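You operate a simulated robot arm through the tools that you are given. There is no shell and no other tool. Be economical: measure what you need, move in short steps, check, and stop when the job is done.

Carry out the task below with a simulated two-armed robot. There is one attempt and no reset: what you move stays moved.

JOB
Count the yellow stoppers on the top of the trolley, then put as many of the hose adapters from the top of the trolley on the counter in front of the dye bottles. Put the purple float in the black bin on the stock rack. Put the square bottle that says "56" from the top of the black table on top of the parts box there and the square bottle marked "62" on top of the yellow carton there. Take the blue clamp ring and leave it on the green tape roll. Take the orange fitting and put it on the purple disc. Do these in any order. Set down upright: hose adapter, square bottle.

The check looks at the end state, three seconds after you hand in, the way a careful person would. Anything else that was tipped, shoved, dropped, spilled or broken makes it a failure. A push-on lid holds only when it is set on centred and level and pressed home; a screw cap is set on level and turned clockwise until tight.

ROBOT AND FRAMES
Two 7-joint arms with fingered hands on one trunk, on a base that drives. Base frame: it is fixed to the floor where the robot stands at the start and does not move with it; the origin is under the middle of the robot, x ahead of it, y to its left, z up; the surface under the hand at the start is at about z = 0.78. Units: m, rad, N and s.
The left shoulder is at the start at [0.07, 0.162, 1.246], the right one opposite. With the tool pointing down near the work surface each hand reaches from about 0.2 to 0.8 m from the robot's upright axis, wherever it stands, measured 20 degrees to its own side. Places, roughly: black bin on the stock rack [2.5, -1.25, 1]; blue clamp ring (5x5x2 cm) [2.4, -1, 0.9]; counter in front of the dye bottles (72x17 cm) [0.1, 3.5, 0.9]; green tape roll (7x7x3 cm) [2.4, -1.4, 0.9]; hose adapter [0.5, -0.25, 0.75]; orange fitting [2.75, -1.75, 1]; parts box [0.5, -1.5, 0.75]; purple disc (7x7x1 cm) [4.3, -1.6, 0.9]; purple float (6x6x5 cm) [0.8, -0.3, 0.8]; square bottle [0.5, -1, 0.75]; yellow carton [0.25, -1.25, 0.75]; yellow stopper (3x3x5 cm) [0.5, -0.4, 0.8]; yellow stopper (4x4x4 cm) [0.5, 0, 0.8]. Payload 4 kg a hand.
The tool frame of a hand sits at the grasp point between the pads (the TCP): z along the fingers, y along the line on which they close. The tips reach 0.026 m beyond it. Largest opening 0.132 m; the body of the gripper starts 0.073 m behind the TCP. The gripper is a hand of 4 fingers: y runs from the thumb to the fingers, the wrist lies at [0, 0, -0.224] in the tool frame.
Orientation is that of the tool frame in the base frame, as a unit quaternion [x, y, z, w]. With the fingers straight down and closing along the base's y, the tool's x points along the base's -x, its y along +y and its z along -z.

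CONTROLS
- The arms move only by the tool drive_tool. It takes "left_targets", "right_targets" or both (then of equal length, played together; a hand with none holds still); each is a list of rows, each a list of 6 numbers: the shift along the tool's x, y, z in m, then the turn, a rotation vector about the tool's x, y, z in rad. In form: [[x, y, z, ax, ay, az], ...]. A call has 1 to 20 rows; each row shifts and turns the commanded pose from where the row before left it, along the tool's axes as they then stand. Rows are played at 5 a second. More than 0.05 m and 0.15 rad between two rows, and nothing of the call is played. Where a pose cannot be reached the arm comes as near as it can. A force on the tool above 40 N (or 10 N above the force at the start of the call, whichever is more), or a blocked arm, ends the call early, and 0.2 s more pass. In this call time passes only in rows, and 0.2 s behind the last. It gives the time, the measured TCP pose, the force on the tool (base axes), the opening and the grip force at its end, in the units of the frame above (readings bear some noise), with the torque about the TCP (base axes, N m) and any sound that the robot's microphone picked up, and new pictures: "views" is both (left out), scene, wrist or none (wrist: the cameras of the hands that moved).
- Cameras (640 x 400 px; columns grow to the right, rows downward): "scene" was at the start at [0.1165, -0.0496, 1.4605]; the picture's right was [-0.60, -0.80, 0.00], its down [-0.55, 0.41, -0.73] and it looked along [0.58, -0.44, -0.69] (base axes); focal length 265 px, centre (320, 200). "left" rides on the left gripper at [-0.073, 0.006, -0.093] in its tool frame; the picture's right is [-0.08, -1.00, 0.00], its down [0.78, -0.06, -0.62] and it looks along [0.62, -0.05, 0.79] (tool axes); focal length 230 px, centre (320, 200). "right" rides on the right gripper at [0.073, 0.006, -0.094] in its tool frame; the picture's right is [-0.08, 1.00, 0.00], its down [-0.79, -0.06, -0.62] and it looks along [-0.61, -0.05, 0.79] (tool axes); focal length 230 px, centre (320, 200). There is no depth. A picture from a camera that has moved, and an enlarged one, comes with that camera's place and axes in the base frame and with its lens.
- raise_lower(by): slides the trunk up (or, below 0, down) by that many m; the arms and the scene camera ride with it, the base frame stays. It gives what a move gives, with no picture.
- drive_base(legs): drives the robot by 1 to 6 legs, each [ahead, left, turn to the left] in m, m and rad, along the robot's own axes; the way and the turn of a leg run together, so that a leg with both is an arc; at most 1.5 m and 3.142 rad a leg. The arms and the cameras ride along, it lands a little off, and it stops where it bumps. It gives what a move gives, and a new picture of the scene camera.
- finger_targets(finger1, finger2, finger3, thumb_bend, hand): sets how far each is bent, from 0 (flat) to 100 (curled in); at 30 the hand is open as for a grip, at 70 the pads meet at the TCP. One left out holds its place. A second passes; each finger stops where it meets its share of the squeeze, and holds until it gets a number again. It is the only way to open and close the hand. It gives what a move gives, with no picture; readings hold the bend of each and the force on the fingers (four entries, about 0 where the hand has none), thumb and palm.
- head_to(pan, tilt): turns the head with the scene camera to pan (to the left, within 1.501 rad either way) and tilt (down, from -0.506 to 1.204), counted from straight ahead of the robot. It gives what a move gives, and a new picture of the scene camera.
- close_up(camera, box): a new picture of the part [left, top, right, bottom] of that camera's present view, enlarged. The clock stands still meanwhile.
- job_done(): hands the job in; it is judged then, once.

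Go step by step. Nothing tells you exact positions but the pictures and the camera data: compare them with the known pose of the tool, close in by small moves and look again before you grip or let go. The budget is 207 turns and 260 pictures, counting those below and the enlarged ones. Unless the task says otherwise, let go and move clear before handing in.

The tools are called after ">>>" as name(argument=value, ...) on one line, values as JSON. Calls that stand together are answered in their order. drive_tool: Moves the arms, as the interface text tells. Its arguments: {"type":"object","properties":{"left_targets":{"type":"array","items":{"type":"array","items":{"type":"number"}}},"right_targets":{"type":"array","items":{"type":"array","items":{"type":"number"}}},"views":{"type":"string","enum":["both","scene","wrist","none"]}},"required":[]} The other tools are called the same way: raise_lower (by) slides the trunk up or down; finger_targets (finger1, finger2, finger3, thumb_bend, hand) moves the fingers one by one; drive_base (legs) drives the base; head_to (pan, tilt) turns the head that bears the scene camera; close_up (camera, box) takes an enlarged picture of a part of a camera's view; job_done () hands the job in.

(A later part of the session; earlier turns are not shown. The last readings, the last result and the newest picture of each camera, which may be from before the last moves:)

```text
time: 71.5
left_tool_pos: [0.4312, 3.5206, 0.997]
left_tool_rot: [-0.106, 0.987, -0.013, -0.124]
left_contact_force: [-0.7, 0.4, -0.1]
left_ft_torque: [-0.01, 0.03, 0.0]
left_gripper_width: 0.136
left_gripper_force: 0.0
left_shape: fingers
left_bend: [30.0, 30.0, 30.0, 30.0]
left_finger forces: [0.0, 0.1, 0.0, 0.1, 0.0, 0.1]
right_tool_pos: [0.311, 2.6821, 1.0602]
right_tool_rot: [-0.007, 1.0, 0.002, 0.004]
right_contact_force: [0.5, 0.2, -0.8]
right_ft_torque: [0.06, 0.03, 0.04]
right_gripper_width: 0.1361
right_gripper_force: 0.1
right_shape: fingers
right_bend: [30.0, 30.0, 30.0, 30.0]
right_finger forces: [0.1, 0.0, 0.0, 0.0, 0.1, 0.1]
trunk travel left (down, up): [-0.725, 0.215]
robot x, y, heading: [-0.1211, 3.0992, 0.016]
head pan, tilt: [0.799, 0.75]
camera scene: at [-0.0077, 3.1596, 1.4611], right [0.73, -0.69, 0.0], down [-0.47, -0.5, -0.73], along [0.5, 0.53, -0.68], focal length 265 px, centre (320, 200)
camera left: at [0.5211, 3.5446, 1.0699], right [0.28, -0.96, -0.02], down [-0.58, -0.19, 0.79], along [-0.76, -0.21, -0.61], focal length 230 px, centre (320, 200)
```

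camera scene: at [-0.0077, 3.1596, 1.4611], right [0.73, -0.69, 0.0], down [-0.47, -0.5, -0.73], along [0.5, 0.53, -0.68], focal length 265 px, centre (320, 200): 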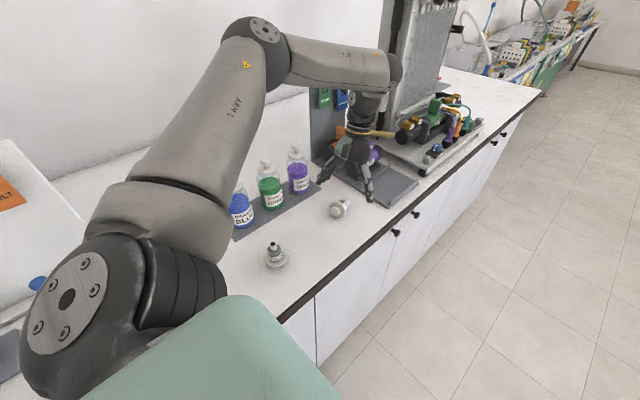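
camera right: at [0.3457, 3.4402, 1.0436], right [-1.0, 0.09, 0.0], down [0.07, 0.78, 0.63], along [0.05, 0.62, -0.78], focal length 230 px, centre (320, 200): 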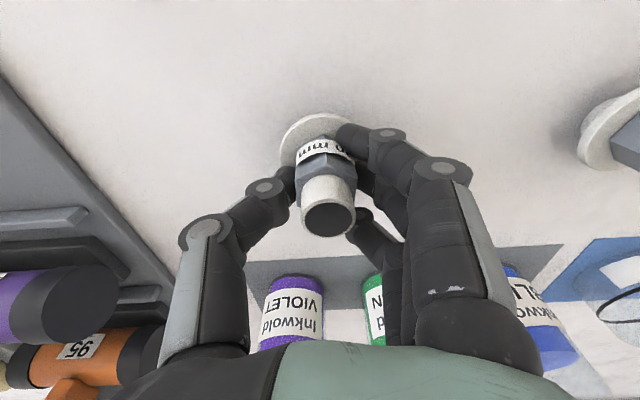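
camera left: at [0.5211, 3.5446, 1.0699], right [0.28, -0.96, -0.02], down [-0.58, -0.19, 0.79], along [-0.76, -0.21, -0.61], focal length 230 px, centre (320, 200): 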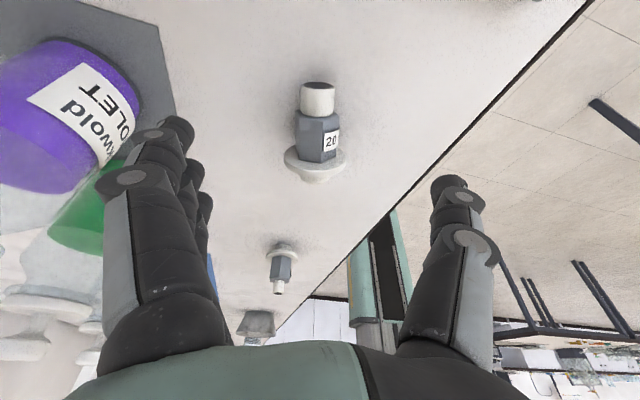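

Aligned over the hex body. I lower straight down to z≈0.936 and check before gripping.

>>> drive_tool(left_targets=[[-0.005, 0.001, 0.02, 0, 0, 0], [-0.005, 0, 0.02, 0, 0, 0], [-0.005, 0, 0.019, 0, 0, 0]], views="wrist")

```text
time: 72.3
left_tool_pos: [0.4261, 3.5228, 0.9382]
left_tool_rot: [-0.106, 0.987, -0.013, -0.124]
left_contact_force: [-0.4, 0.5, -0.6]
left_ft_torque: [0.0, 0.03, 0.01]
left_gripper_width: 0.1358
left_gripper_force: 0.0
left_shape: fingers
left_bend: [30.0, 30.0, 30.0, 30.0]
left_finger forces: [0.0, 0.0, 0.0, 0.0, 0.1, 0.0]
right_tool_pos: [0.3079, 2.6822, 1.0609]
right_tool_rot: [-0.007, 1.0, 0.0, 0.004]
right_contact_force: [-0.7, -0.3, 0.3]
right_ft_torque: [0.0, 0.02, 0.01]
right_gripper_width: 0.1365
right_gripper_force: 0.1
right_shape: fingers
right_bend: [30.0, 30.0, 30.0, 30.0]
right_finger forces: [0.0, 0.0, 0.0, 0.1, 0.0, 0.0]
trunk travel left (down, up): [-0.725, 0.215]
robot x, y, heading: [-0.1159, 3.0991, 0.02]
head pan, tilt: [0.799, 0.75]
camera left: at [0.517, 3.5461, 1.0106], right [0.29, -0.96, -0.02], down [-0.58, -0.19, 0.79], along [-0.76, -0.21, -0.61], focal length 230 px, centre (320, 200)
```

left: 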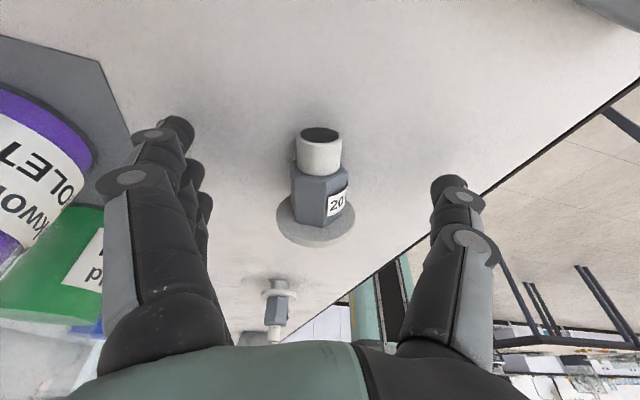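

I lower 5 mm more and close.

>>> drive_tool(left_targets=[[-0.001, 0, 0.005, 0, 0, 0]], views="none")

>>> finger_targets(hand="left", finger1=80, finger2=80, finger3=80, thumb_bend=80)

>>> close_up(camera="left", box=[160, 100, 480, 300])

```text
time: 72.7
left_tool_pos: [0.4271, 3.5204, 0.9338]
left_tool_rot: [-0.106, 0.987, -0.012, -0.123]
left_contact_force: [-0.4, 0.9, -0.2]
left_ft_torque: [0.0, -0.01, 0.0]
left_gripper_width: 0.1361
left_gripper_force: 0.0
left_shape: fingers
left_bend: [30.0, 30.0, 30.0, 30.0]
left_finger forces: [0.0, 0.1, 0.1, 0.1, 0.0, 0.0]
right_tool_pos: [0.3085, 2.6817, 1.0596]
right_tool_rot: [-0.007, 1.0, 0.0, 0.004]
right_contact_force: [0.3, 0.3, 0.1]
right_ft_torque: [-0.01, -0.01, 0.02]
right_gripper_width: 0.1361
right_gripper_force: 0.0
right_shape: fingers
right_bend: [30.0, 30.0, 30.0, 30.0]
right_finger forces: [0.0, 0.0, 0.0, 0.0, 0.0, 0.0]
trunk travel left (down, up): [-0.725, 0.215]
robot x, y, heading: [-0.1202, 3.097, 0.014]
head pan, tilt: [0.799, 0.75]
```

```text
time: 73.7
left_tool_pos: [0.4247, 3.5205, 0.9351]
left_tool_rot: [-0.107, 0.987, -0.013, -0.123]
left_contact_force: [0.3, 1.8, 13.7]
left_ft_torque: [1.13, -0.12, 0.01]
left_gripper_width: 0.0611
left_gripper_force: 25.0
left_shape: fingers
left_bend: [48.0, 60.0, 63.0, 71.0]
left_finger forces: [15.6, 9.2, 8.7, 0.0, 16.7, 0.0]
right_tool_pos: [0.3072, 2.6808, 1.0608]
right_tool_rot: [-0.008, 1.0, 0.001, 0.006]
right_contact_force: [0.0, 0.5, -0.8]
right_ft_torque: [0.0, -0.03, -0.02]
right_gripper_width: 0.1363
right_gripper_force: 0.0
right_shape: fingers
right_bend: [30.0, 30.0, 30.0, 30.0]
right_finger forces: [0.0, 0.1, 0.1, 0.1, 0.1, 0.0]
trunk travel left (down, up): [-0.725, 0.215]
robot x, y, heading: [-0.1167, 3.0985, 0.016]
head pan, tilt: [0.799, 0.75]
```

```text
2.00 times, centred on (320, 200) of left
camera zoom: at [0.515, 3.5449, 1.0083], right [0.29, -0.96, -0.02], down [-0.58, -0.19, 0.79], along [-0.76, -0.21, -0.61], focal length 460 px, centre (320, 200)
```

zoom: 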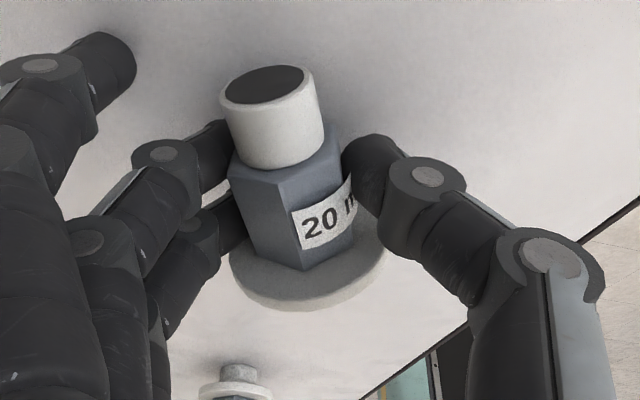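

Finger 1 met the counter; the others hold the hex. I relax finger 1, lift, then close it again.

>>> finger_targets(hand="left", finger1=35)

>>> drive_tool(left_targets=[[0.002, 0, -0.015, 0, 0, 0], [0.005, 0, -0.03, 0, 0, 0], [0.005, 0, -0.03, 0, 0, 0]], views="wrist")

```text
time: 74.7
left_tool_pos: [0.4261, 3.521, 0.9343]
left_tool_rot: [-0.106, 0.987, -0.013, -0.123]
left_contact_force: [-0.7, -1.9, 2.4]
left_ft_torque: [0.24, 0.03, 0.02]
left_gripper_width: 0.0693
left_gripper_force: 18.2
left_shape: fingers
left_bend: [35.0, 60.0, 63.0, 71.0]
left_finger forces: [3.2, 9.2, 8.7, 0.0, 16.6, 0.0]
right_tool_pos: [0.3091, 2.6821, 1.0611]
right_tool_rot: [-0.007, 1.0, 0.0, 0.005]
right_contact_force: [0.3, -0.9, 0.1]
right_ft_torque: [0.03, 0.01, 0.0]
right_gripper_width: 0.1362
right_gripper_force: 0.2
right_shape: fingers
right_bend: [30.0, 30.0, 30.0, 30.0]
right_finger forces: [0.0, 0.1, 0.0, 0.0, 0.0, 0.1]
trunk travel left (down, up): [-0.725, 0.215]
robot x, y, heading: [-0.1166, 3.0992, 0.022]
head pan, tilt: [0.799, 0.75]
```

```text
time: 75.5
left_tool_pos: [0.4319, 3.5222, 1.0129]
left_tool_rot: [-0.106, 0.987, -0.013, -0.124]
left_contact_force: [0.2, -0.6, -1.0]
left_ft_torque: [0.01, -0.01, -0.01]
left_gripper_width: 0.0689
left_gripper_force: 17.3
left_shape: fingers
left_bend: [35.0, 60.0, 63.0, 71.0]
left_finger forces: [0.0, 9.1, 8.8, 0.0, 16.4, 0.1]
right_tool_pos: [0.3089, 2.6809, 1.0613]
right_tool_rot: [-0.007, 1.0, 0.0, 0.004]
right_contact_force: [-0.5, 0.1, -0.1]
right_ft_torque: [0.02, 0.02, -0.02]
right_gripper_width: 0.1362
right_gripper_force: 0.1
right_shape: fingers
right_bend: [30.0, 30.0, 30.0, 30.0]
right_finger forces: [0.1, 0.0, 0.0, 0.0, 0.0, 0.0]
trunk travel left (down, up): [-0.725, 0.215]
robot x, y, heading: [-0.1154, 3.1012, 0.023]
head pan, tilt: [0.799, 0.75]
camera left: at [0.522, 3.5468, 1.0843], right [0.29, -0.96, -0.02], down [-0.58, -0.19, 0.79], along [-0.76, -0.21, -0.61], focal length 230 px, centre (320, 200)
```

left: 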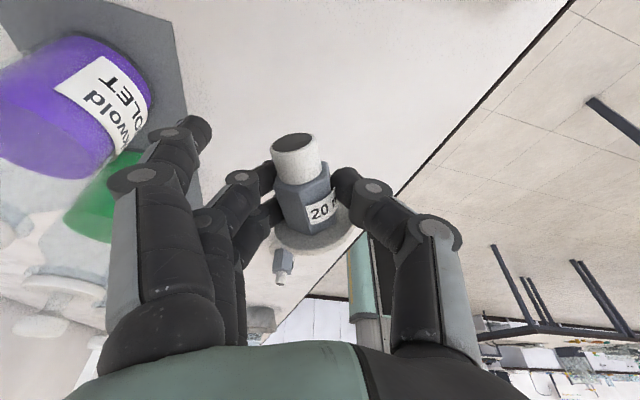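

Held. I raise it and begin pitching the hand upward.

>>> drive_tool(left_targets=[[0.01, -0.02, -0.04, 0, 0, 0], [0.01, -0.02, -0.04, 0, 0, 0], [0.01, -0.02, -0.03, 0, 0, 0], [0, 0, 0, 0, -0.14, 0], [0, 0, 0, 0, -0.14, 0], [0, 0, 0, 0, -0.14, 0], [0, 0, 0, 0, -0.14, 0], [0, 0, 0, 0, -0.14, 0], [0, 0, 0, 0, -0.14, 0], [0, 0, 0, 0, -0.14, 0], [0, 0, 0, 0, -0.14, 0]], views="both")

```text
time: 77.9
left_tool_pos: [0.4318, 3.4557, 1.1098]
left_tool_rot: [-0.097, 0.901, 0.045, 0.42]
left_contact_force: [-0.1, -0.3, -1.4]
left_ft_torque: [-0.02, -0.03, 0.03]
left_gripper_width: 0.0687
left_gripper_force: 17.2
left_shape: fingers
left_bend: [35.0, 60.0, 63.0, 72.0]
left_finger forces: [0.0, 9.2, 8.5, 0.0, 16.4, 0.0]
left hand out of reach, approached as far as the arm can: row 2, 3
right_tool_pos: [0.3086, 2.683, 1.0612]
right_tool_rot: [-0.007, 1.0, 0.0, 0.004]
right_contact_force: [-1.1, -1.2, -0.3]
right_ft_torque: [0.0, 0.0, -0.02]
right_gripper_width: 0.1364
right_gripper_force: 0.0
right_shape: fingers
right_bend: [30.0, 30.0, 30.0, 30.0]
right_finger forces: [0.1, 0.0, 0.0, 0.0, 0.0, 0.1]
trunk travel left (down, up): [-0.725, 0.215]
robot x, y, heading: [-0.1162, 3.1001, 0.018]
head pan, tilt: [0.799, 0.75]
camera scene: at [-0.0103, 3.1615, 1.4612], right [0.73, -0.69, 0.0], down [-0.47, -0.5, -0.73], along [0.5, 0.53, -0.68], focal length 265 px, centre (320, 200)
camera left: at [0.4061, 3.454, 1.2259], right [0.26, -0.96, 0.06], down [-0.94, -0.27, -0.21], along [0.21, 0.0, -0.98], focal length 230 px, centre (320, 200)
```

scene: 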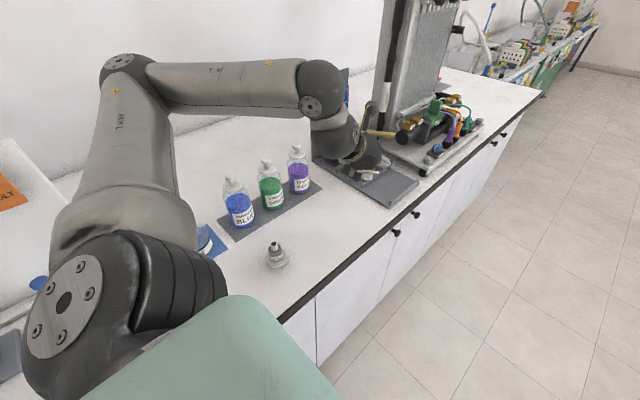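
left: 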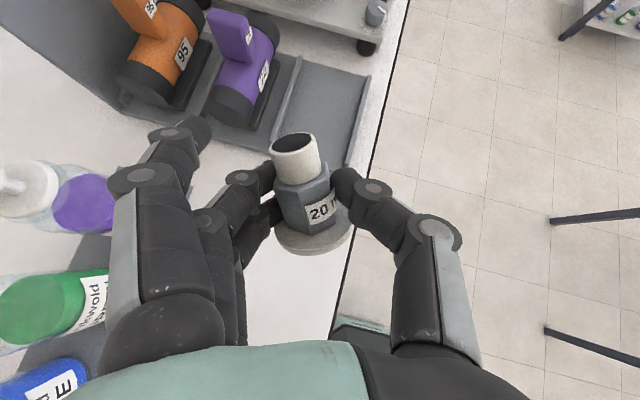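

The adapter pitches up well. I back the base away from the counter, then turn to face it so that the hand can come in over the counter's front edge.

>>> drive_base(legs=[[0, -0.42, 0], [0, 0, 1.55]])

>>> drive_tool(left_targets=[[0, -0.04, 0, 0, -0.1, 0], [0, -0.04, 0, 0, -0.1, 0], [0, -0.04, 0, 0, -0.1, 0], [0, -0.04, 0, 0, -0.1, 0], [0, -0.04, 0, 0, -0.1, 0], [0, -0.04, 0, 0, -0.1, 0], [0, -0.04, 0, 0, -0.1, 0]], views="both")

```text
time: 84.4
left_tool_pos: [-0.4911, 3.2081, 1.1093]
left_tool_rot: [0.719, -0.553, -0.334, -0.257]
left_contact_force: [-0.4, 0.0, -1.0]
left_ft_torque: [0.02, -0.03, 0.03]
left_gripper_width: 0.0687
left_gripper_force: 16.4
left_shape: fingers
left_bend: [35.0, 60.0, 63.0, 72.0]
left_finger forces: [0.0, 9.0, 8.1, 0.0, 16.2, 0.0]
right_tool_pos: [0.2861, 3.12, 1.0609]
right_tool_rot: [0.728, -0.686, -0.003, -0.003]
right_contact_force: [0.1, 0.0, 0.0]
right_ft_torque: [0.01, -0.02, 0.03]
right_gripper_width: 0.1362
right_gripper_force: 0.1
right_shape: fingers
right_bend: [30.0, 30.0, 30.0, 30.0]
right_finger forces: [0.0, 0.0, 0.0, 0.0, 0.0, 0.1]
trunk travel left (down, up): [-0.725, 0.215]
robot x, y, heading: [-0.1116, 2.6749, 1.631]
head pan, tilt: [0.799, 0.75]
camera scene: at [-0.1765, 2.7796, 1.4612], right [0.65, 0.76, 0.0], down [0.52, -0.45, -0.73], along [-0.55, 0.48, -0.68], focal length 265 px, centre (320, 200)
```

scene: 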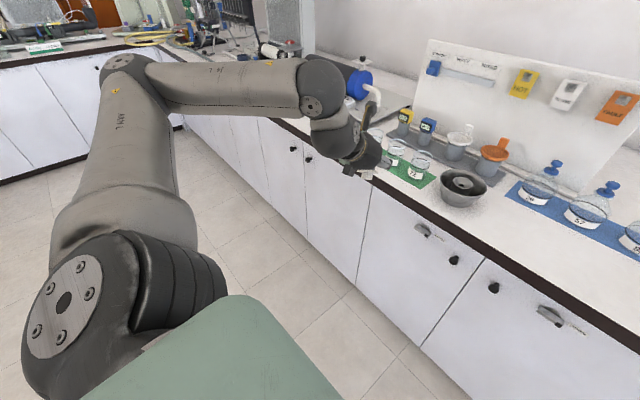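

```text
time: 86.0
left_tool_pos: [-0.2454, 3.3251, 1.1631]
left_tool_rot: [0.587, -0.413, -0.55, -0.428]
left_contact_force: [-1.0, -0.3, -1.0]
left_ft_torque: [0.01, 0.01, -0.01]
left_gripper_width: 0.0683
left_gripper_force: 15.9
left_shape: fingers
left_bend: [35.0, 60.0, 63.0, 72.0]
left_finger forces: [0.0, 9.0, 7.6, 0.0, 15.2, 0.0]
left hand out of reach, approached as far as the arm can: row 5, 6, 7
right_tool_pos: [0.284, 3.1218, 1.0604]
right_tool_rot: [0.727, -0.686, -0.001, -0.003]
right_contact_force: [0.4, -0.4, 0.6]
right_ft_torque: [-0.02, -0.02, 0.0]
right_gripper_width: 0.1363
right_gripper_force: 0.0
right_shape: fingers
right_bend: [30.0, 30.0, 30.0, 30.0]
right_finger forces: [0.1, 0.0, 0.0, 0.1, 0.0, 0.1]
trunk travel left (down, up): [-0.725, 0.215]
robot x, y, heading: [-0.1101, 2.6772, 1.631]
head pan, tilt: [0.799, 0.75]
camera scene: at [-0.1801, 2.7819, 1.4608], right [0.65, 0.76, 0.0], down [0.52, -0.45, -0.73], along [-0.55, 0.48, -0.68], focal length 265 px, centre (320, 200)
camera left: at [-0.2272, 3.2344, 1.2385], right [0.95, 0.29, 0.12], down [0.28, -0.58, -0.76], along [-0.15, 0.76, -0.64], focal length 230 px, centre (320, 200)
```

scene: 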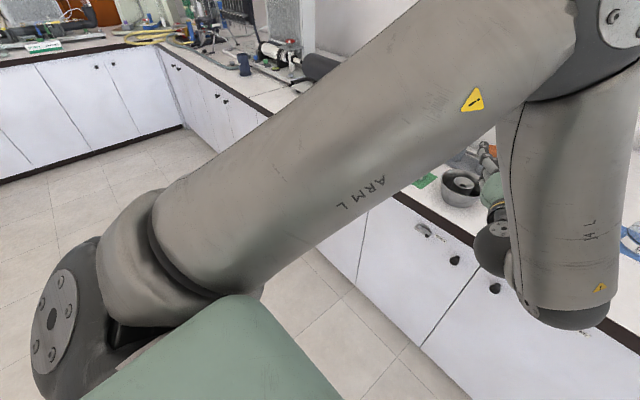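
left: 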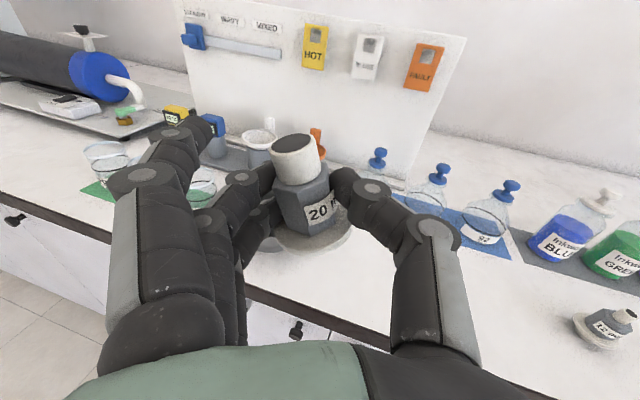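

The hand now points forward horizontally with the spout up. I trim the lean (pitch and roll), pull the right hand back, then drive toward the spot at (0.34, 3.50).

>>> drive_tool(left_targets=[[0, 0, 0, 0, -0.1, 0.1], [0, 0, 0, 0, -0.1, 0.1]], right_targets=[[0.05, 0, 0, 0, 0, 0], [0.05, 0, 0, 0, 0, 0]], views="none")

>>> drive_base(legs=[[0, 0, -0.06], [0, -0.57, 0]])

>>> head_to(pan=-0.15, tilt=0.6)

```text
time: 86.8
left_tool_pos: [-0.219, 3.3746, 1.2384]
left_tool_rot: [-0.485, 0.429, 0.645, 0.405]
left_contact_force: [-0.6, -0.2, -0.8]
left_ft_torque: [0.01, -0.03, 0.02]
left_gripper_width: 0.0677
left_gripper_force: 16.2
left_shape: fingers
left_bend: [35.0, 60.0, 63.0, 72.0]
left_finger forces: [0.0, 8.9, 7.6, 0.1, 15.2, 0.0]
left hand out of reach, approached as far as the arm can: row 1, 2
right_tool_pos: [0.2941, 3.0235, 1.0589]
right_tool_rot: [0.729, -0.685, -0.003, -0.003]
right_contact_force: [-0.8, 0.7, -0.2]
right_ft_torque: [-0.03, -0.02, -0.01]
right_gripper_width: 0.1362
right_gripper_force: 0.1
right_shape: fingers
right_bend: [30.0, 30.0, 30.0, 30.0]
right_finger forces: [0.0, 0.0, 0.0, 0.0, 0.0, 0.0]
trunk travel left (down, up): [-0.725, 0.215]
robot x, y, heading: [-0.1114, 2.6726, 1.635]
head pan, tilt: [0.799, 0.75]
stopped in row 2 (left hand): the arm was blocked; the commanded pose is now the measured one
```

```text
time: 90.5
left_tool_pos: [0.3893, 3.3795, 1.2412]
left_tool_rot: [-0.473, 0.441, 0.634, 0.423]
left_contact_force: [0.2, -0.4, -0.5]
left_ft_torque: [-0.04, -0.04, 0.0]
left_gripper_width: 0.0676
left_gripper_force: 15.5
left_shape: fingers
left_bend: [35.0, 60.0, 63.0, 72.0]
left_finger forces: [0.0, 8.9, 7.5, 0.1, 15.0, 0.0]
right_tool_pos: [0.8806, 3.0005, 1.0584]
right_tool_rot: [0.709, -0.705, -0.004, -0.004]
right_contact_force: [0.4, -0.5, 0.6]
right_ft_torque: [0.03, 0.0, 0.03]
right_gripper_width: 0.1363
right_gripper_force: 0.0
right_shape: fingers
right_bend: [30.0, 30.0, 30.0, 30.0]
right_finger forces: [0.1, 0.0, 0.0, 0.1, 0.0, 0.0]
trunk travel left (down, up): [-0.725, 0.215]
robot x, y, heading: [0.4564, 2.675, 1.579]
head pan, tilt: [0.799, 0.75]
camera scene: at [0.3962, 2.7838, 1.4612], right [0.69, 0.72, 0.0], down [0.49, -0.47, -0.73], along [-0.53, 0.51, -0.68], focal length 265 px, centre (320, 200)
```

scene: 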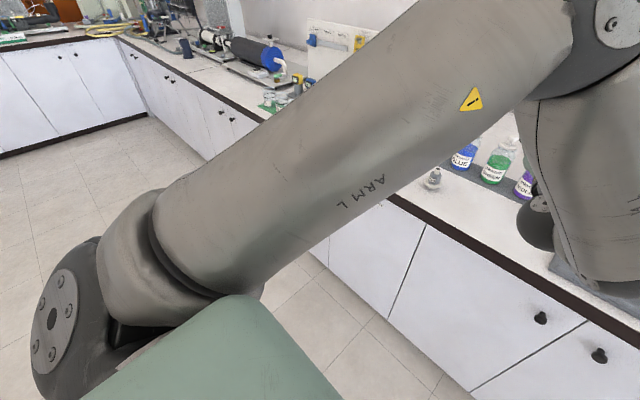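

```text
time: 91.7
left_tool_pos: [0.3883, 3.3801, 1.24]
left_tool_rot: [-0.474, 0.44, 0.635, 0.422]
left_contact_force: [-1.1, -0.1, -0.9]
left_ft_torque: [-0.03, -0.04, -0.02]
left_gripper_width: 0.068
left_gripper_force: 15.7
left_shape: fingers
left_bend: [35.0, 60.0, 63.0, 72.0]
left_finger forces: [0.0, 8.9, 7.5, 0.0, 14.9, 0.1]
right_tool_pos: [0.8813, 2.9995, 1.0583]
right_tool_rot: [0.709, -0.705, -0.003, -0.003]
right_contact_force: [0.8, 0.1, 0.5]
right_ft_torque: [0.01, 0.0, -0.04]
right_gripper_width: 0.1364
right_gripper_force: 0.1
right_shape: fingers
right_bend: [30.0, 30.0, 30.0, 30.0]
right_finger forces: [0.0, 0.0, 0.0, 0.1, 0.0, 0.0]
trunk travel left (down, up): [-0.725, 0.215]
robot x, y, heading: [0.4537, 2.6741, 1.577]
head pan, tilt: [-0.15, 0.6]
camera scene: at [0.4695, 2.8138, 1.474], right [0.99, -0.14, 0.0], down [-0.08, -0.56, -0.82], along [0.12, 0.82, -0.57], focal length 265 px, centre (320, 200)
```

scene: 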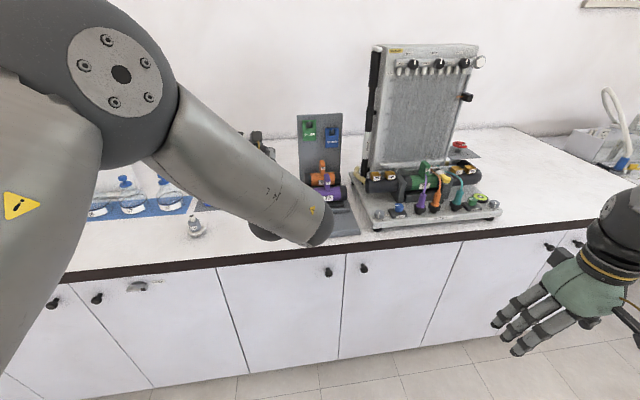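

Orientation computed nearly vertical (within 5°). From now on I use the base for horizontal and the trunk for vertical moves, placing at about (0.34, 3.47).

>>> drive_base(legs=[[0.09, 0.045, 0]])

>>> raise_lower(by=-0.22)

>>> close_up(camera="left", box=[0, 0, 640, 400])

>>> close_up(camera="scene", box=[100, 60, 420, 260])

```text
time: 92.8
left_tool_pos: [0.3447, 3.4651, 1.2423]
left_tool_rot: [-0.473, 0.442, 0.633, 0.425]
left_contact_force: [-0.2, -0.2, -1.4]
left_ft_torque: [-0.04, -0.04, 0.0]
left_gripper_width: 0.0677
left_gripper_force: 15.9
left_shape: fingers
left_bend: [35.0, 60.0, 63.0, 72.0]
left_finger forces: [0.0, 8.8, 7.4, 0.0, 15.0, 0.0]
right_tool_pos: [0.8368, 3.0864, 1.0589]
right_tool_rot: [0.709, -0.705, -0.003, -0.003]
right_contact_force: [-0.2, 0.0, -0.9]
right_ft_torque: [0.0, 0.02, -0.01]
right_gripper_width: 0.1364
right_gripper_force: 0.0
right_shape: fingers
right_bend: [30.0, 30.0, 30.0, 30.0]
right_finger forces: [0.1, 0.0, 0.0, 0.0, 0.0, 0.1]
trunk travel left (down, up): [-0.725, 0.215]
robot x, y, heading: [0.4084, 2.7623, 1.578]
head pan, tilt: [-0.15, 0.6]
camera scene: at [0.4252, 2.8995, 1.4742], right [0.99, -0.14, 0.0], down [-0.08, -0.56, -0.83], along [0.12, 0.82, -0.56], focal length 265 px, centre (320, 200)
```

scene: 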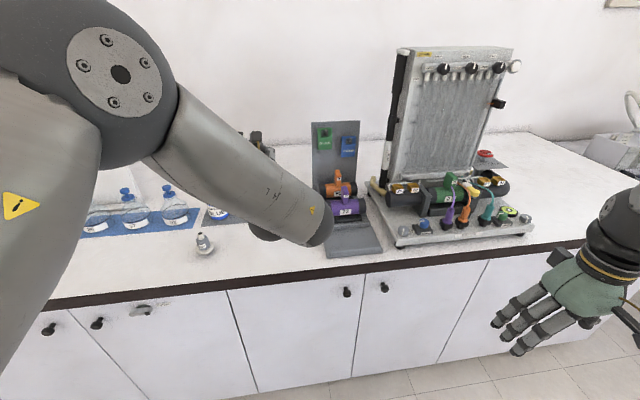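

```text
time: 95.2
left_tool_pos: [0.343, 3.4658, 1.0211]
left_tool_rot: [-0.472, 0.441, 0.635, 0.424]
left_contact_force: [0.1, -1.3, -0.8]
left_ft_torque: [-0.03, -0.02, -0.03]
left_gripper_width: 0.0677
left_gripper_force: 15.9
left_shape: fingers
left_bend: [35.0, 60.0, 63.0, 72.0]
left_finger forces: [0.0, 8.8, 7.4, 0.0, 15.1, 0.1]
right_tool_pos: [0.8378, 3.0869, 0.8382]
right_tool_rot: [0.709, -0.706, -0.003, -0.004]
right_contact_force: [0.1, -0.2, -0.6]
right_ft_torque: [-0.01, 0.03, 0.01]
right_gripper_width: 0.1362
right_gripper_force: 0.0
right_shape: fingers
right_bend: [30.0, 30.0, 30.0, 30.0]
right_finger forces: [0.0, 0.1, 0.1, 0.1, 0.0, 0.0]
trunk travel left (down, up): [-0.505, 0.435]
robot x, y, heading: [0.4134, 2.7639, 1.575]
head pan, tilt: [-0.15, 0.6]
```

```text
1.00 times, centred on (320, 200) of left (not enlarged: the box is as wide or as high as the picture)
camera zoom: at [0.3733, 3.3651, 1.0783], right [0.97, 0.24, -0.08], down [0.05, -0.48, -0.87], along [-0.25, 0.84, -0.48], focal length 230 px, centre (320, 200)
```

zoom: 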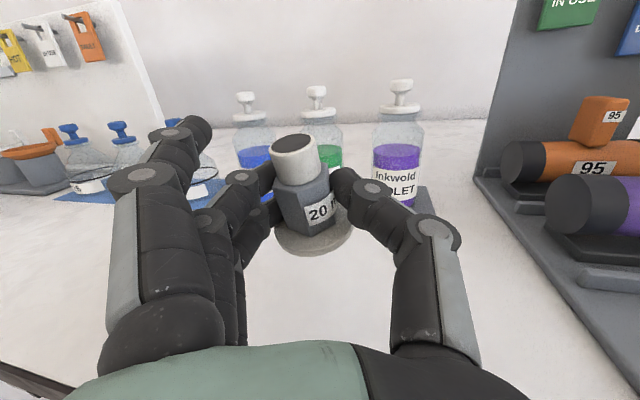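

```text
2.00 times, centred on (260, 160) of scene
camera zoom: at [0.4244, 2.9005, 1.2541], right [0.99, -0.14, 0.0], down [-0.08, -0.56, -0.82], along [0.12, 0.82, -0.57], focal length 530 px, centre (440, 280)
```

zoom: 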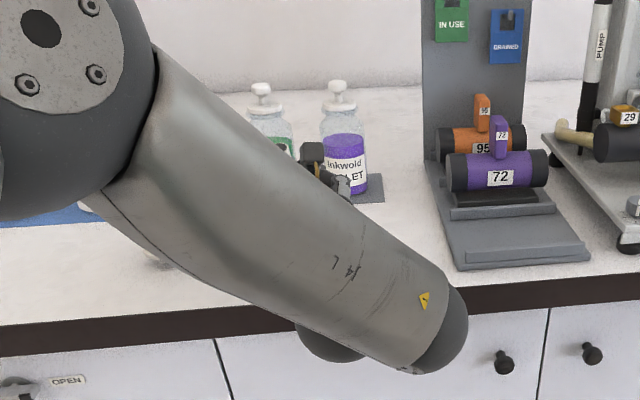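

The adapter still leans about 6° left; I trim with a small roll and check.

>>> drive_tool(left_targets=[[0, 0, 0, 0, 0, 0.05], [0, 0, 0, 0, 0, 0.05]], views="wrist")

```text
time: 95.8
left_tool_pos: [0.3424, 3.4656, 1.021]
left_tool_rot: [-0.451, 0.463, 0.655, 0.391]
left_contact_force: [-0.1, 0.6, -0.9]
left_ft_torque: [-0.03, -0.02, -0.01]
left_gripper_width: 0.0678
left_gripper_force: 15.6
left_shape: fingers
left_bend: [35.0, 60.0, 63.0, 72.0]
left_finger forces: [0.1, 8.7, 7.4, 0.0, 15.1, 0.1]
right_tool_pos: [0.8369, 3.0869, 0.8386]
right_tool_rot: [0.707, -0.707, -0.003, -0.004]
right_contact_force: [0.3, 0.4, 0.2]
right_ft_torque: [0.01, -0.02, -0.01]
right_gripper_width: 0.1366
right_gripper_force: 0.1
right_shape: fingers
right_bend: [30.0, 30.0, 30.0, 30.0]
right_finger forces: [0.0, 0.0, 0.1, 0.1, 0.0, 0.1]
trunk travel left (down, up): [-0.505, 0.435]
robot x, y, heading: [0.4082, 2.7656, 1.573]
head pan, tilt: [-0.15, 0.6]
camera left: at [0.3803, 3.3671, 1.0771], right [0.95, 0.26, -0.18], down [-0.03, -0.5, -0.86], along [-0.31, 0.83, -0.47], focal length 230 px, centre (320, 200)
```

left: 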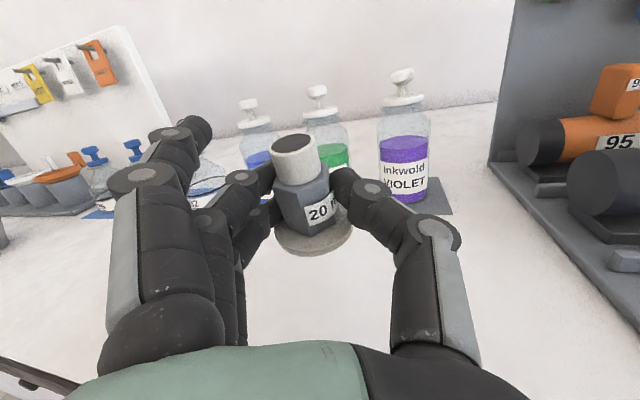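

Lateral lean is fixed. I zoom in to judge the fore-aft lean from the rim's ellipse.

>>> close_up(camera="left", box=[220, 110, 380, 260])

```text
2.67 times, centred on (300, 185) of left
camera zoom: at [0.3803, 3.3671, 1.0771], right [0.95, 0.26, -0.18], down [-0.03, -0.5, -0.86], along [-0.31, 0.83, -0.47], focal length 614 px, centre (373, 240)
```

zoom: 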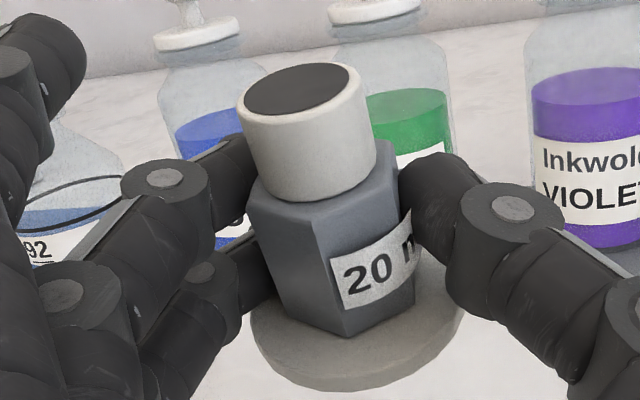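

Only about 5° of backward lean remains; I trim it and lower by the trunk.

>>> drive_tool(left_targets=[[0, 0, 0, 0, 0.07, 0]], views="none")

>>> raise_lower(by=-0.06)

>>> close_up(camera="left", box=[160, 100, 480, 300])

```text
time: 96.2
left_tool_pos: [0.3461, 3.4651, 1.021]
left_tool_rot: [-0.472, 0.478, 0.639, 0.375]
left_contact_force: [1.1, -0.6, -1.2]
left_ft_torque: [0.02, -0.05, -0.01]
left_gripper_width: 0.0676
left_gripper_force: 16.0
left_shape: fingers
left_bend: [35.0, 60.0, 63.0, 72.0]
left_finger forces: [0.0, 8.8, 7.4, 0.0, 15.0, 0.0]
right_tool_pos: [0.8375, 3.0862, 0.8388]
right_tool_rot: [0.709, -0.705, -0.003, -0.003]
right_contact_force: [0.6, -1.0, 0.3]
right_ft_torque: [0.01, 0.0, -0.02]
right_gripper_width: 0.1363
right_gripper_force: 0.1
right_shape: fingers
right_bend: [30.0, 30.0, 30.0, 30.0]
right_finger forces: [0.0, 0.0, 0.0, 0.0, 0.0, 0.0]
trunk travel left (down, up): [-0.505, 0.435]
robot x, y, heading: [0.4086, 2.7618, 1.577]
head pan, tilt: [-0.15, 0.6]
```

```text
time: 97.2
left_tool_pos: [0.3453, 3.465, 0.9608]
left_tool_rot: [-0.473, 0.478, 0.638, 0.375]
left_contact_force: [0.3, -0.4, -0.2]
left_ft_torque: [-0.04, -0.01, -0.01]
left_gripper_width: 0.0676
left_gripper_force: 15.7
left_shape: fingers
left_bend: [35.0, 60.0, 63.0, 72.0]
left_finger forces: [0.1, 8.8, 7.4, 0.0, 14.9, 0.1]
right_tool_pos: [0.8367, 3.0867, 0.7795]
right_tool_rot: [0.708, -0.706, -0.003, -0.004]
right_contact_force: [-0.1, 0.1, 0.6]
right_ft_torque: [-0.01, 0.0, 0.0]
right_gripper_width: 0.1365
right_gripper_force: 0.0
right_shape: fingers
right_bend: [30.0, 30.0, 30.0, 30.0]
right_finger forces: [0.1, 0.1, 0.1, 0.0, 0.0, 0.0]
trunk travel left (down, up): [-0.445, 0.495]
robot x, y, heading: [0.412, 2.7627, 1.578]
head pan, tilt: [-0.15, 0.6]
```

```text
2.00 times, centred on (320, 200) of left
camera zoom: at [0.3816, 3.3707, 1.024], right [0.95, 0.26, -0.18], down [-0.01, -0.56, -0.83], along [-0.32, 0.79, -0.53], focal length 460 px, centre (320, 200)
```

zoom: 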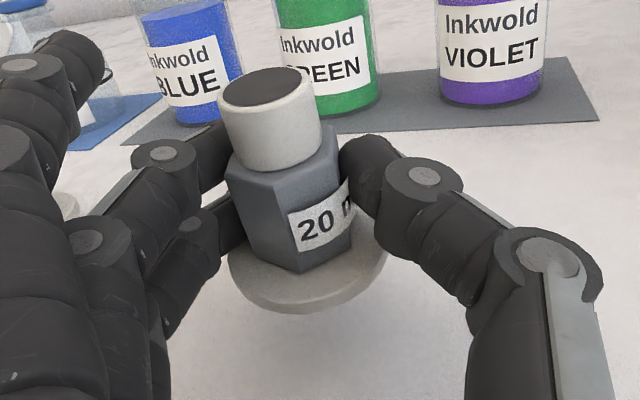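

It looks upright beside the bottles. I lower in small trunk steps, watching the force.

>>> raise_lower(by=-0.01)

>>> raise_lower(by=-0.006)

```text
time: 97.8
left_tool_pos: [0.3453, 3.4661, 0.9498]
left_tool_rot: [-0.474, 0.476, 0.638, 0.375]
left_contact_force: [0.8, -0.7, -0.5]
left_ft_torque: [-0.02, 0.01, 0.0]
left_gripper_width: 0.068
left_gripper_force: 15.6
left_shape: fingers
left_bend: [35.0, 60.0, 63.0, 72.0]
left_finger forces: [0.0, 8.8, 7.4, 0.0, 15.1, 0.1]
right_tool_pos: [0.8362, 3.0867, 0.7686]
right_tool_rot: [0.708, -0.706, -0.003, -0.003]
right_contact_force: [-0.5, 0.5, -0.8]
right_ft_torque: [0.01, 0.01, 0.03]
right_gripper_width: 0.1364
right_gripper_force: 0.1
right_shape: fingers
right_bend: [30.0, 30.0, 30.0, 30.0]
right_finger forces: [0.0, 0.1, 0.0, 0.0, 0.1, 0.1]
trunk travel left (down, up): [-0.435, 0.505]
robot x, y, heading: [0.4109, 2.7657, 1.578]
head pan, tilt: [-0.15, 0.6]
```

```text
time: 98.3
left_tool_pos: [0.3457, 3.4652, 0.9457]
left_tool_rot: [-0.473, 0.477, 0.639, 0.376]
left_contact_force: [-1.2, 1.5, 4.7]
left_ft_torque: [0.11, 0.01, -0.03]
left_gripper_width: 0.0675
left_gripper_force: 16.6
left_shape: fingers
left_bend: [35.0, 60.0, 63.0, 72.0]
left_finger forces: [0.0, 9.0, 7.8, 0.1, 16.1, 0.0]
right_tool_pos: [0.8374, 3.0859, 0.7636]
right_tool_rot: [0.709, -0.706, -0.003, -0.003]
right_contact_force: [-0.1, -0.8, -0.2]
right_ft_torque: [0.02, -0.03, -0.03]
right_gripper_width: 0.1363
right_gripper_force: 0.0
right_shape: fingers
right_bend: [30.0, 30.0, 30.0, 30.0]
right_finger forces: [0.1, 0.0, 0.0, 0.1, 0.0, 0.0]
trunk travel left (down, up): [-0.429, 0.511]
robot x, y, heading: [0.413, 2.7604, 1.577]
head pan, tilt: [-0.15, 0.6]
```

Contact. One more small press to seat it, then I look.

>>> raise_lower(by=-0.003)

>>> close_up(camera="left", box=[160, 100, 480, 300])

```text
time: 98.8
left_tool_pos: [0.344, 3.4643, 0.945]
left_tool_rot: [-0.472, 0.475, 0.64, 0.376]
left_contact_force: [0.2, 4.3, 16.7]
left_ft_torque: [0.24, 0.16, -0.03]
left_gripper_width: 0.0675
left_gripper_force: 17.9
left_shape: fingers
left_bend: [35.0, 60.0, 63.0, 72.0]
left_finger forces: [0.0, 9.3, 8.6, 0.0, 18.2, 0.0]
right_tool_pos: [0.8377, 3.0866, 0.7606]
right_tool_rot: [0.709, -0.706, -0.004, -0.004]
right_contact_force: [-0.4, -0.5, -0.3]
right_ft_torque: [0.01, 0.04, 0.02]
right_gripper_width: 0.1364
right_gripper_force: 0.1
right_shape: fingers
right_bend: [30.0, 30.0, 30.0, 30.0]
right_finger forces: [0.0, 0.1, 0.0, 0.0, 0.0, 0.1]
trunk travel left (down, up): [-0.426, 0.514]
robot x, y, heading: [0.4093, 2.7623, 1.579]
head pan, tilt: [-0.15, 0.6]
```

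```text
2.00 times, centred on (320, 200) of left
camera zoom: at [0.3817, 3.3698, 1.0078], right [0.95, 0.26, -0.18], down [-0.01, -0.55, -0.83], along [-0.32, 0.79, -0.52], focal length 460 px, centre (320, 200)
```

zoom: 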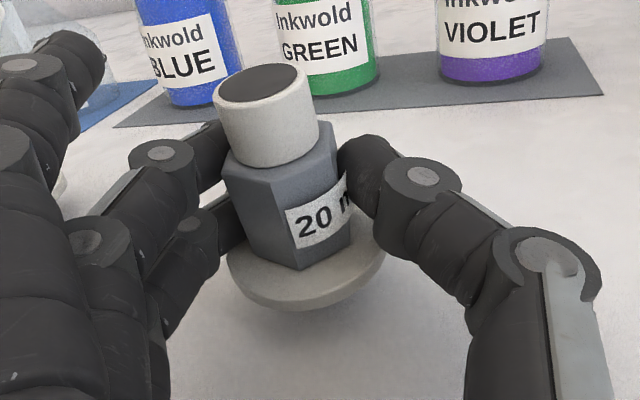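

I ease the pressure slightly and release the fingers in two steps.

>>> raise_lower(by=0.002)

>>> finger_targets(hand="left", finger1=30, finger2=55, finger3=58, thumb_bend=66)

>>> close_up(camera="left", box=[160, 100, 480, 300])

```text
time: 99.3
left_tool_pos: [0.3452, 3.4644, 0.9442]
left_tool_rot: [-0.472, 0.477, 0.64, 0.375]
left_contact_force: [-0.2, 4.7, 15.4]
left_ft_torque: [0.23, 0.15, -0.05]
left_gripper_width: 0.0674
left_gripper_force: 17.6
left_shape: fingers
left_bend: [35.0, 60.0, 62.0, 72.0]
left_finger forces: [0.0, 9.0, 9.0, 0.0, 18.0, 0.1]
right_tool_pos: [0.8378, 3.0858, 0.762]
right_tool_rot: [0.708, -0.706, -0.004, -0.003]
right_contact_force: [-0.5, -0.3, 0.3]
right_ft_torque: [0.01, 0.0, 0.0]
right_gripper_width: 0.1364
right_gripper_force: 0.1
right_shape: fingers
right_bend: [30.0, 30.0, 30.0, 30.0]
right_finger forces: [0.0, 0.0, 0.1, 0.0, 0.0, 0.0]
trunk travel left (down, up): [-0.428, 0.512]
robot x, y, heading: [0.4091, 2.7628, 1.581]
head pan, tilt: [-0.15, 0.6]
```

```text
time: 100.3
left_tool_pos: [0.3452, 3.4657, 0.9424]
left_tool_rot: [-0.474, 0.478, 0.637, 0.375]
left_contact_force: [-0.4, 0.0, -1.2]
left_ft_torque: [0.0, -0.02, 0.0]
left_gripper_width: 0.0779
left_gripper_force: 0.6
left_shape: fingers
left_bend: [30.0, 54.0, 57.0, 66.0]
left_finger forces: [0.0, 0.4, 0.2, 0.0, 0.4, 0.0]
right_tool_pos: [0.8369, 3.0853, 0.7615]
right_tool_rot: [0.708, -0.706, -0.003, -0.003]
right_contact_force: [0.3, 0.1, -0.4]
right_ft_torque: [-0.03, 0.03, 0.0]
right_gripper_width: 0.1364
right_gripper_force: 0.1
right_shape: fingers
right_bend: [30.0, 30.0, 30.0, 30.0]
right_finger forces: [0.0, 0.1, 0.0, 0.0, 0.0, 0.0]
trunk travel left (down, up): [-0.428, 0.512]
robot x, y, heading: [0.4121, 2.7611, 1.578]
head pan, tilt: [-0.15, 0.6]
```

```text
2.00 times, centred on (320, 200) of left
camera zoom: at [0.3817, 3.3709, 1.0065], right [0.95, 0.26, -0.18], down [-0.01, -0.56, -0.83], along [-0.32, 0.79, -0.53], focal length 460 px, centre (320, 200)
```

zoom: 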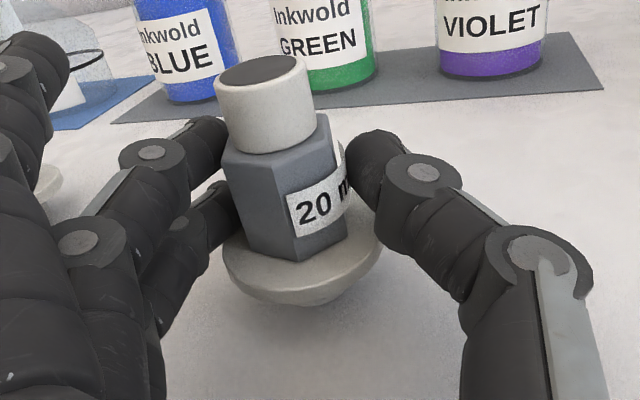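

It settled onto its stub and looks level. I open fully and back straight off with the base.

>>> finger_targets(hand="left", finger1=25, finger2=25, finger3=25, thumb_bend=25)

>>> close_up(camera="left", box=[160, 100, 480, 300])

```text
time: 101.3
left_tool_pos: [0.3444, 3.4654, 0.9426]
left_tool_rot: [-0.473, 0.478, 0.638, 0.375]
left_contact_force: [0.0, -0.2, 0.2]
left_ft_torque: [0.03, 0.05, -0.03]
left_gripper_width: 0.1462
left_gripper_force: 0.0
left_shape: fingers
left_bend: [25.0, 25.0, 25.0, 25.0]
left_finger forces: [0.0, 0.1, 0.0, 0.0, 0.1, 0.1]
right_tool_pos: [0.8362, 3.0865, 0.7621]
right_tool_rot: [0.708, -0.706, -0.003, -0.003]
right_contact_force: [0.0, 0.0, 0.8]
right_ft_torque: [-0.03, 0.0, 0.03]
right_gripper_width: 0.1362
right_gripper_force: 0.0
right_shape: fingers
right_bend: [30.0, 30.0, 30.0, 30.0]
right_finger forces: [0.0, 0.1, 0.1, 0.0, 0.1, 0.0]
trunk travel left (down, up): [-0.428, 0.512]
robot x, y, heading: [0.416, 2.7663, 1.577]
head pan, tilt: [-0.15, 0.6]
```

```text
2.00 times, centred on (320, 200) of left
camera zoom: at [0.3817, 3.3708, 1.0069], right [0.95, 0.26, -0.18], down [-0.01, -0.56, -0.83], along [-0.32, 0.79, -0.53], focal length 460 px, centre (320, 200)
```

zoom: 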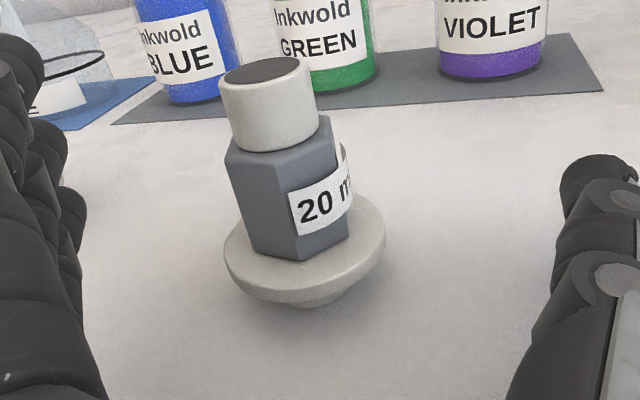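

Standing upright. I back off along the hand's axis and then look over the counter.

>>> drive_base(legs=[[-0.19, -0.048, 0], [-0.25, 0, 0]])

>>> raise_lower(by=0.28)

>>> head_to(pan=0.3, tilt=0.45)

```text
time: 104.0
left_tool_pos: [0.4288, 3.1243, 0.9443]
left_tool_rot: [-0.466, 0.483, 0.634, 0.383]
left_contact_force: [0.1, 0.4, -0.4]
left_ft_torque: [0.03, 0.01, 0.05]
left_gripper_width: 0.1464
left_gripper_force: 0.1
left_shape: fingers
left_bend: [25.0, 25.0, 25.0, 25.0]
left_finger forces: [0.1, 0.0, 0.0, 0.0, 0.0, 0.1]
right_tool_pos: [0.9101, 2.7311, 0.7607]
right_tool_rot: [-0.699, 0.716, 0.004, 0.003]
right_contact_force: [0.2, 0.9, -0.6]
right_ft_torque: [-0.04, 0.05, 0.0]
right_gripper_width: 0.1363
right_gripper_force: 0.0
right_shape: fingers
right_bend: [30.0, 30.0, 30.0, 30.0]
right_finger forces: [0.0, 0.0, 0.0, 0.0, 0.0, 0.0]
trunk travel left (down, up): [-0.428, 0.512]
robot x, y, heading: [0.4704, 2.4201, 1.542]
head pan, tilt: [-0.15, 0.6]
stopped in leg 2: the robot was blocked; the commanded pose is now the measured one
camera scene: at [0.4929, 2.558, 1.1768], right [0.98, -0.17, 0.0], down [-0.1, -0.56, -0.82], along [0.14, 0.81, -0.57], focal length 265 px, centre (320, 200)
```

scene: 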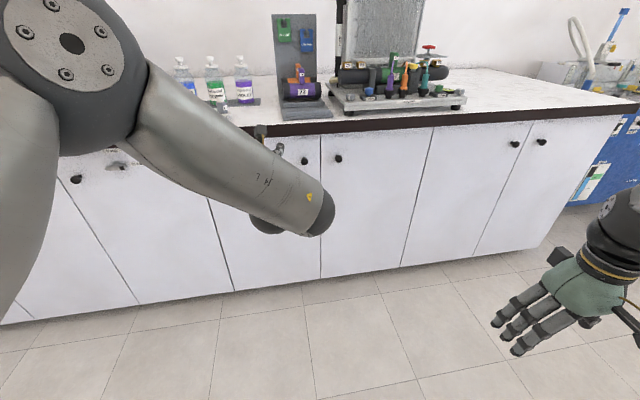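

```text
time: 106.9
left_tool_pos: [0.4247, 3.1236, 1.2255]
left_tool_rot: [-0.465, 0.483, 0.634, 0.384]
left_contact_force: [-0.2, 0.0, 0.4]
left_ft_torque: [-0.03, 0.0, -0.01]
left_gripper_width: 0.1462
left_gripper_force: 0.0
left_shape: fingers
left_bend: [25.0, 25.0, 25.0, 25.0]
left_finger forces: [0.1, 0.1, 0.0, 0.1, 0.0, 0.1]
right_tool_pos: [0.9075, 2.731, 1.0418]
right_tool_rot: [-0.698, 0.716, 0.002, 0.004]
right_contact_force: [-0.5, -0.5, 0.4]
right_ft_torque: [-0.04, 0.05, 0.0]
right_gripper_width: 0.1364
right_gripper_force: 0.0
right_shape: fingers
right_bend: [30.0, 30.0, 30.0, 30.0]
right_finger forces: [0.1, 0.0, 0.1, 0.1, 0.1, 0.0]
trunk travel left (down, up): [-0.708, 0.232]
robot x, y, heading: [0.4744, 2.4206, 1.548]
head pan, tilt: [-0.15, 0.6]
```

```text
time: 107.8
left_tool_pos: [0.4258, 3.1242, 1.2248]
left_tool_rot: [-0.465, 0.483, 0.635, 0.383]
left_contact_force: [-0.9, 0.2, 0.0]
left_ft_torque: [0.04, -0.01, 0.02]
left_gripper_width: 0.1463
left_gripper_force: 0.0
left_shape: fingers
left_bend: [25.0, 25.0, 25.0, 25.0]
left_finger forces: [0.0, 0.0, 0.0, 0.0, 0.1, 0.0]
right_tool_pos: [0.9068, 2.73, 1.0429]
right_tool_rot: [-0.698, 0.716, 0.003, 0.004]
right_contact_force: [0.6, -0.8, -0.2]
right_ft_torque: [-0.01, 0.01, 0.03]
right_gripper_width: 0.1361
right_gripper_force: 0.2
right_shape: fingers
right_bend: [30.0, 30.0, 30.0, 30.0]
right_finger forces: [0.1, 0.1, 0.0, 0.1, 0.1, 0.0]
trunk travel left (down, up): [-0.708, 0.232]
robot x, y, heading: [0.4709, 2.4166, 1.544]
head pan, tilt: [0.3, 0.45]
camera scene: at [0.4497, 2.5579, 1.4706], right [0.96, 0.27, 0.0], down [0.12, -0.42, -0.9], along [-0.24, 0.87, -0.44], focal length 265 px, centre (320, 200)
```

scene: 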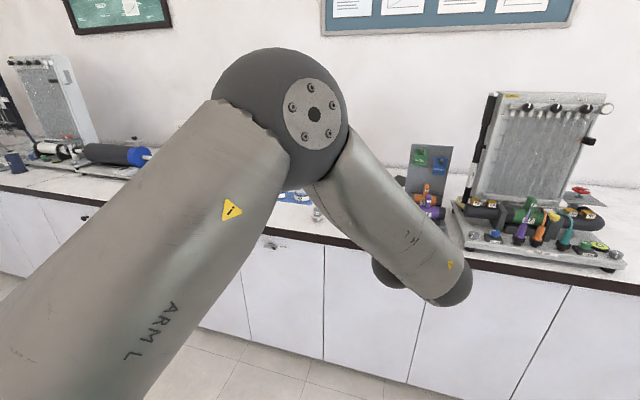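

The base touched something behind (the wooden table), so I go forward a little, then left into the corridor, and look back at that table.

>>> drive_base(legs=[[0.06, 0, 0.03], [0, 0.75, 0]])

>>> head_to(pan=-1.5, tilt=0.5)

```text
time: 112.4
left_tool_pos: [-0.3274, 3.1813, 1.2247]
left_tool_rot: [-0.47, 0.479, 0.638, 0.378]
left_contact_force: [0.1, 0.6, -0.4]
left_ft_torque: [0.03, 0.0, 0.02]
left_gripper_width: 0.1466
left_gripper_force: 0.1
left_shape: fingers
left_bend: [25.0, 25.0, 25.0, 25.0]
left_finger forces: [0.0, 0.0, 0.1, 0.1, 0.0, 0.0]
right_tool_pos: [0.1631, 2.7976, 1.0417]
right_tool_rot: [-0.706, 0.708, 0.003, 0.004]
right_contact_force: [-0.4, 0.4, -0.1]
right_ft_torque: [-0.03, 0.04, -0.04]
right_gripper_width: 0.1363
right_gripper_force: 0.0
right_shape: fingers
right_bend: [30.0, 30.0, 30.0, 30.0]
right_finger forces: [0.0, 0.0, 0.1, 0.0, 0.1, 0.1]
trunk travel left (down, up): [-0.708, 0.232]
robot x, y, heading: [-0.2645, 2.4756, 1.568]
head pan, tilt: [0.3, 0.45]
camera scene: at [-0.2918, 2.6153, 1.4706], right [0.96, 0.29, 0.0], down [0.13, -0.42, -0.9], along [-0.26, 0.86, -0.44], focal length 265 px, centre (320, 200)
```

scene: 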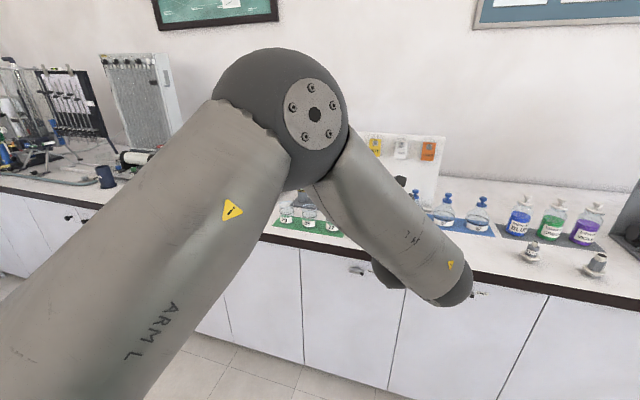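

```text
time: 114.2
left_tool_pos: [-0.3285, 3.1797, 1.2247]
left_tool_rot: [-0.47, 0.478, 0.638, 0.377]
left_contact_force: [-0.1, -0.2, 0.4]
left_ft_torque: [0.02, 0.02, -0.01]
left_gripper_width: 0.1464
left_gripper_force: 0.0
left_shape: fingers
left_bend: [25.0, 25.0, 25.0, 25.0]
left_finger forces: [0.0, 0.0, 0.1, 0.0, 0.0, 0.1]
right_tool_pos: [0.162, 2.7983, 1.0429]
right_tool_rot: [-0.706, 0.708, 0.003, 0.004]
right_contact_force: [-0.3, 0.2, 0.7]
right_ft_torque: [0.01, 0.01, 0.01]
right_gripper_width: 0.1364
right_gripper_force: 0.1
right_shape: fingers
right_bend: [30.0, 30.0, 30.0, 30.0]
right_finger forces: [0.0, 0.0, 0.0, 0.0, 0.0, 0.0]
trunk travel left (down, up): [-0.708, 0.232]
robot x, y, heading: [-0.2706, 2.4787, 1.565]
head pan, tilt: [-1.499, 0.499]
camera scene: at [-0.1746, 2.5338, 1.4662], right [0.07, -1.0, 0.0], down [-0.48, -0.03, -0.88], along [0.88, 0.06, -0.48], focal length 265 px, centre (320, 200)
```

scene: 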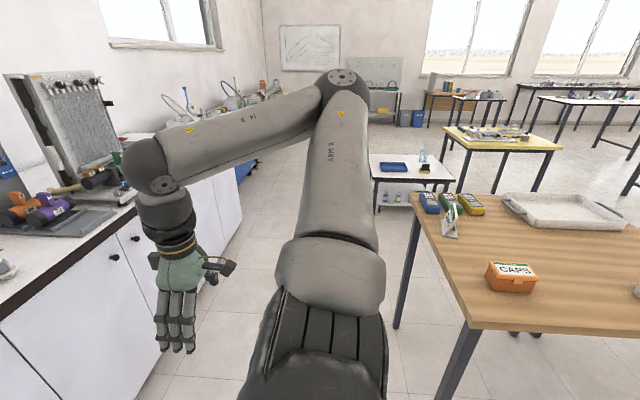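

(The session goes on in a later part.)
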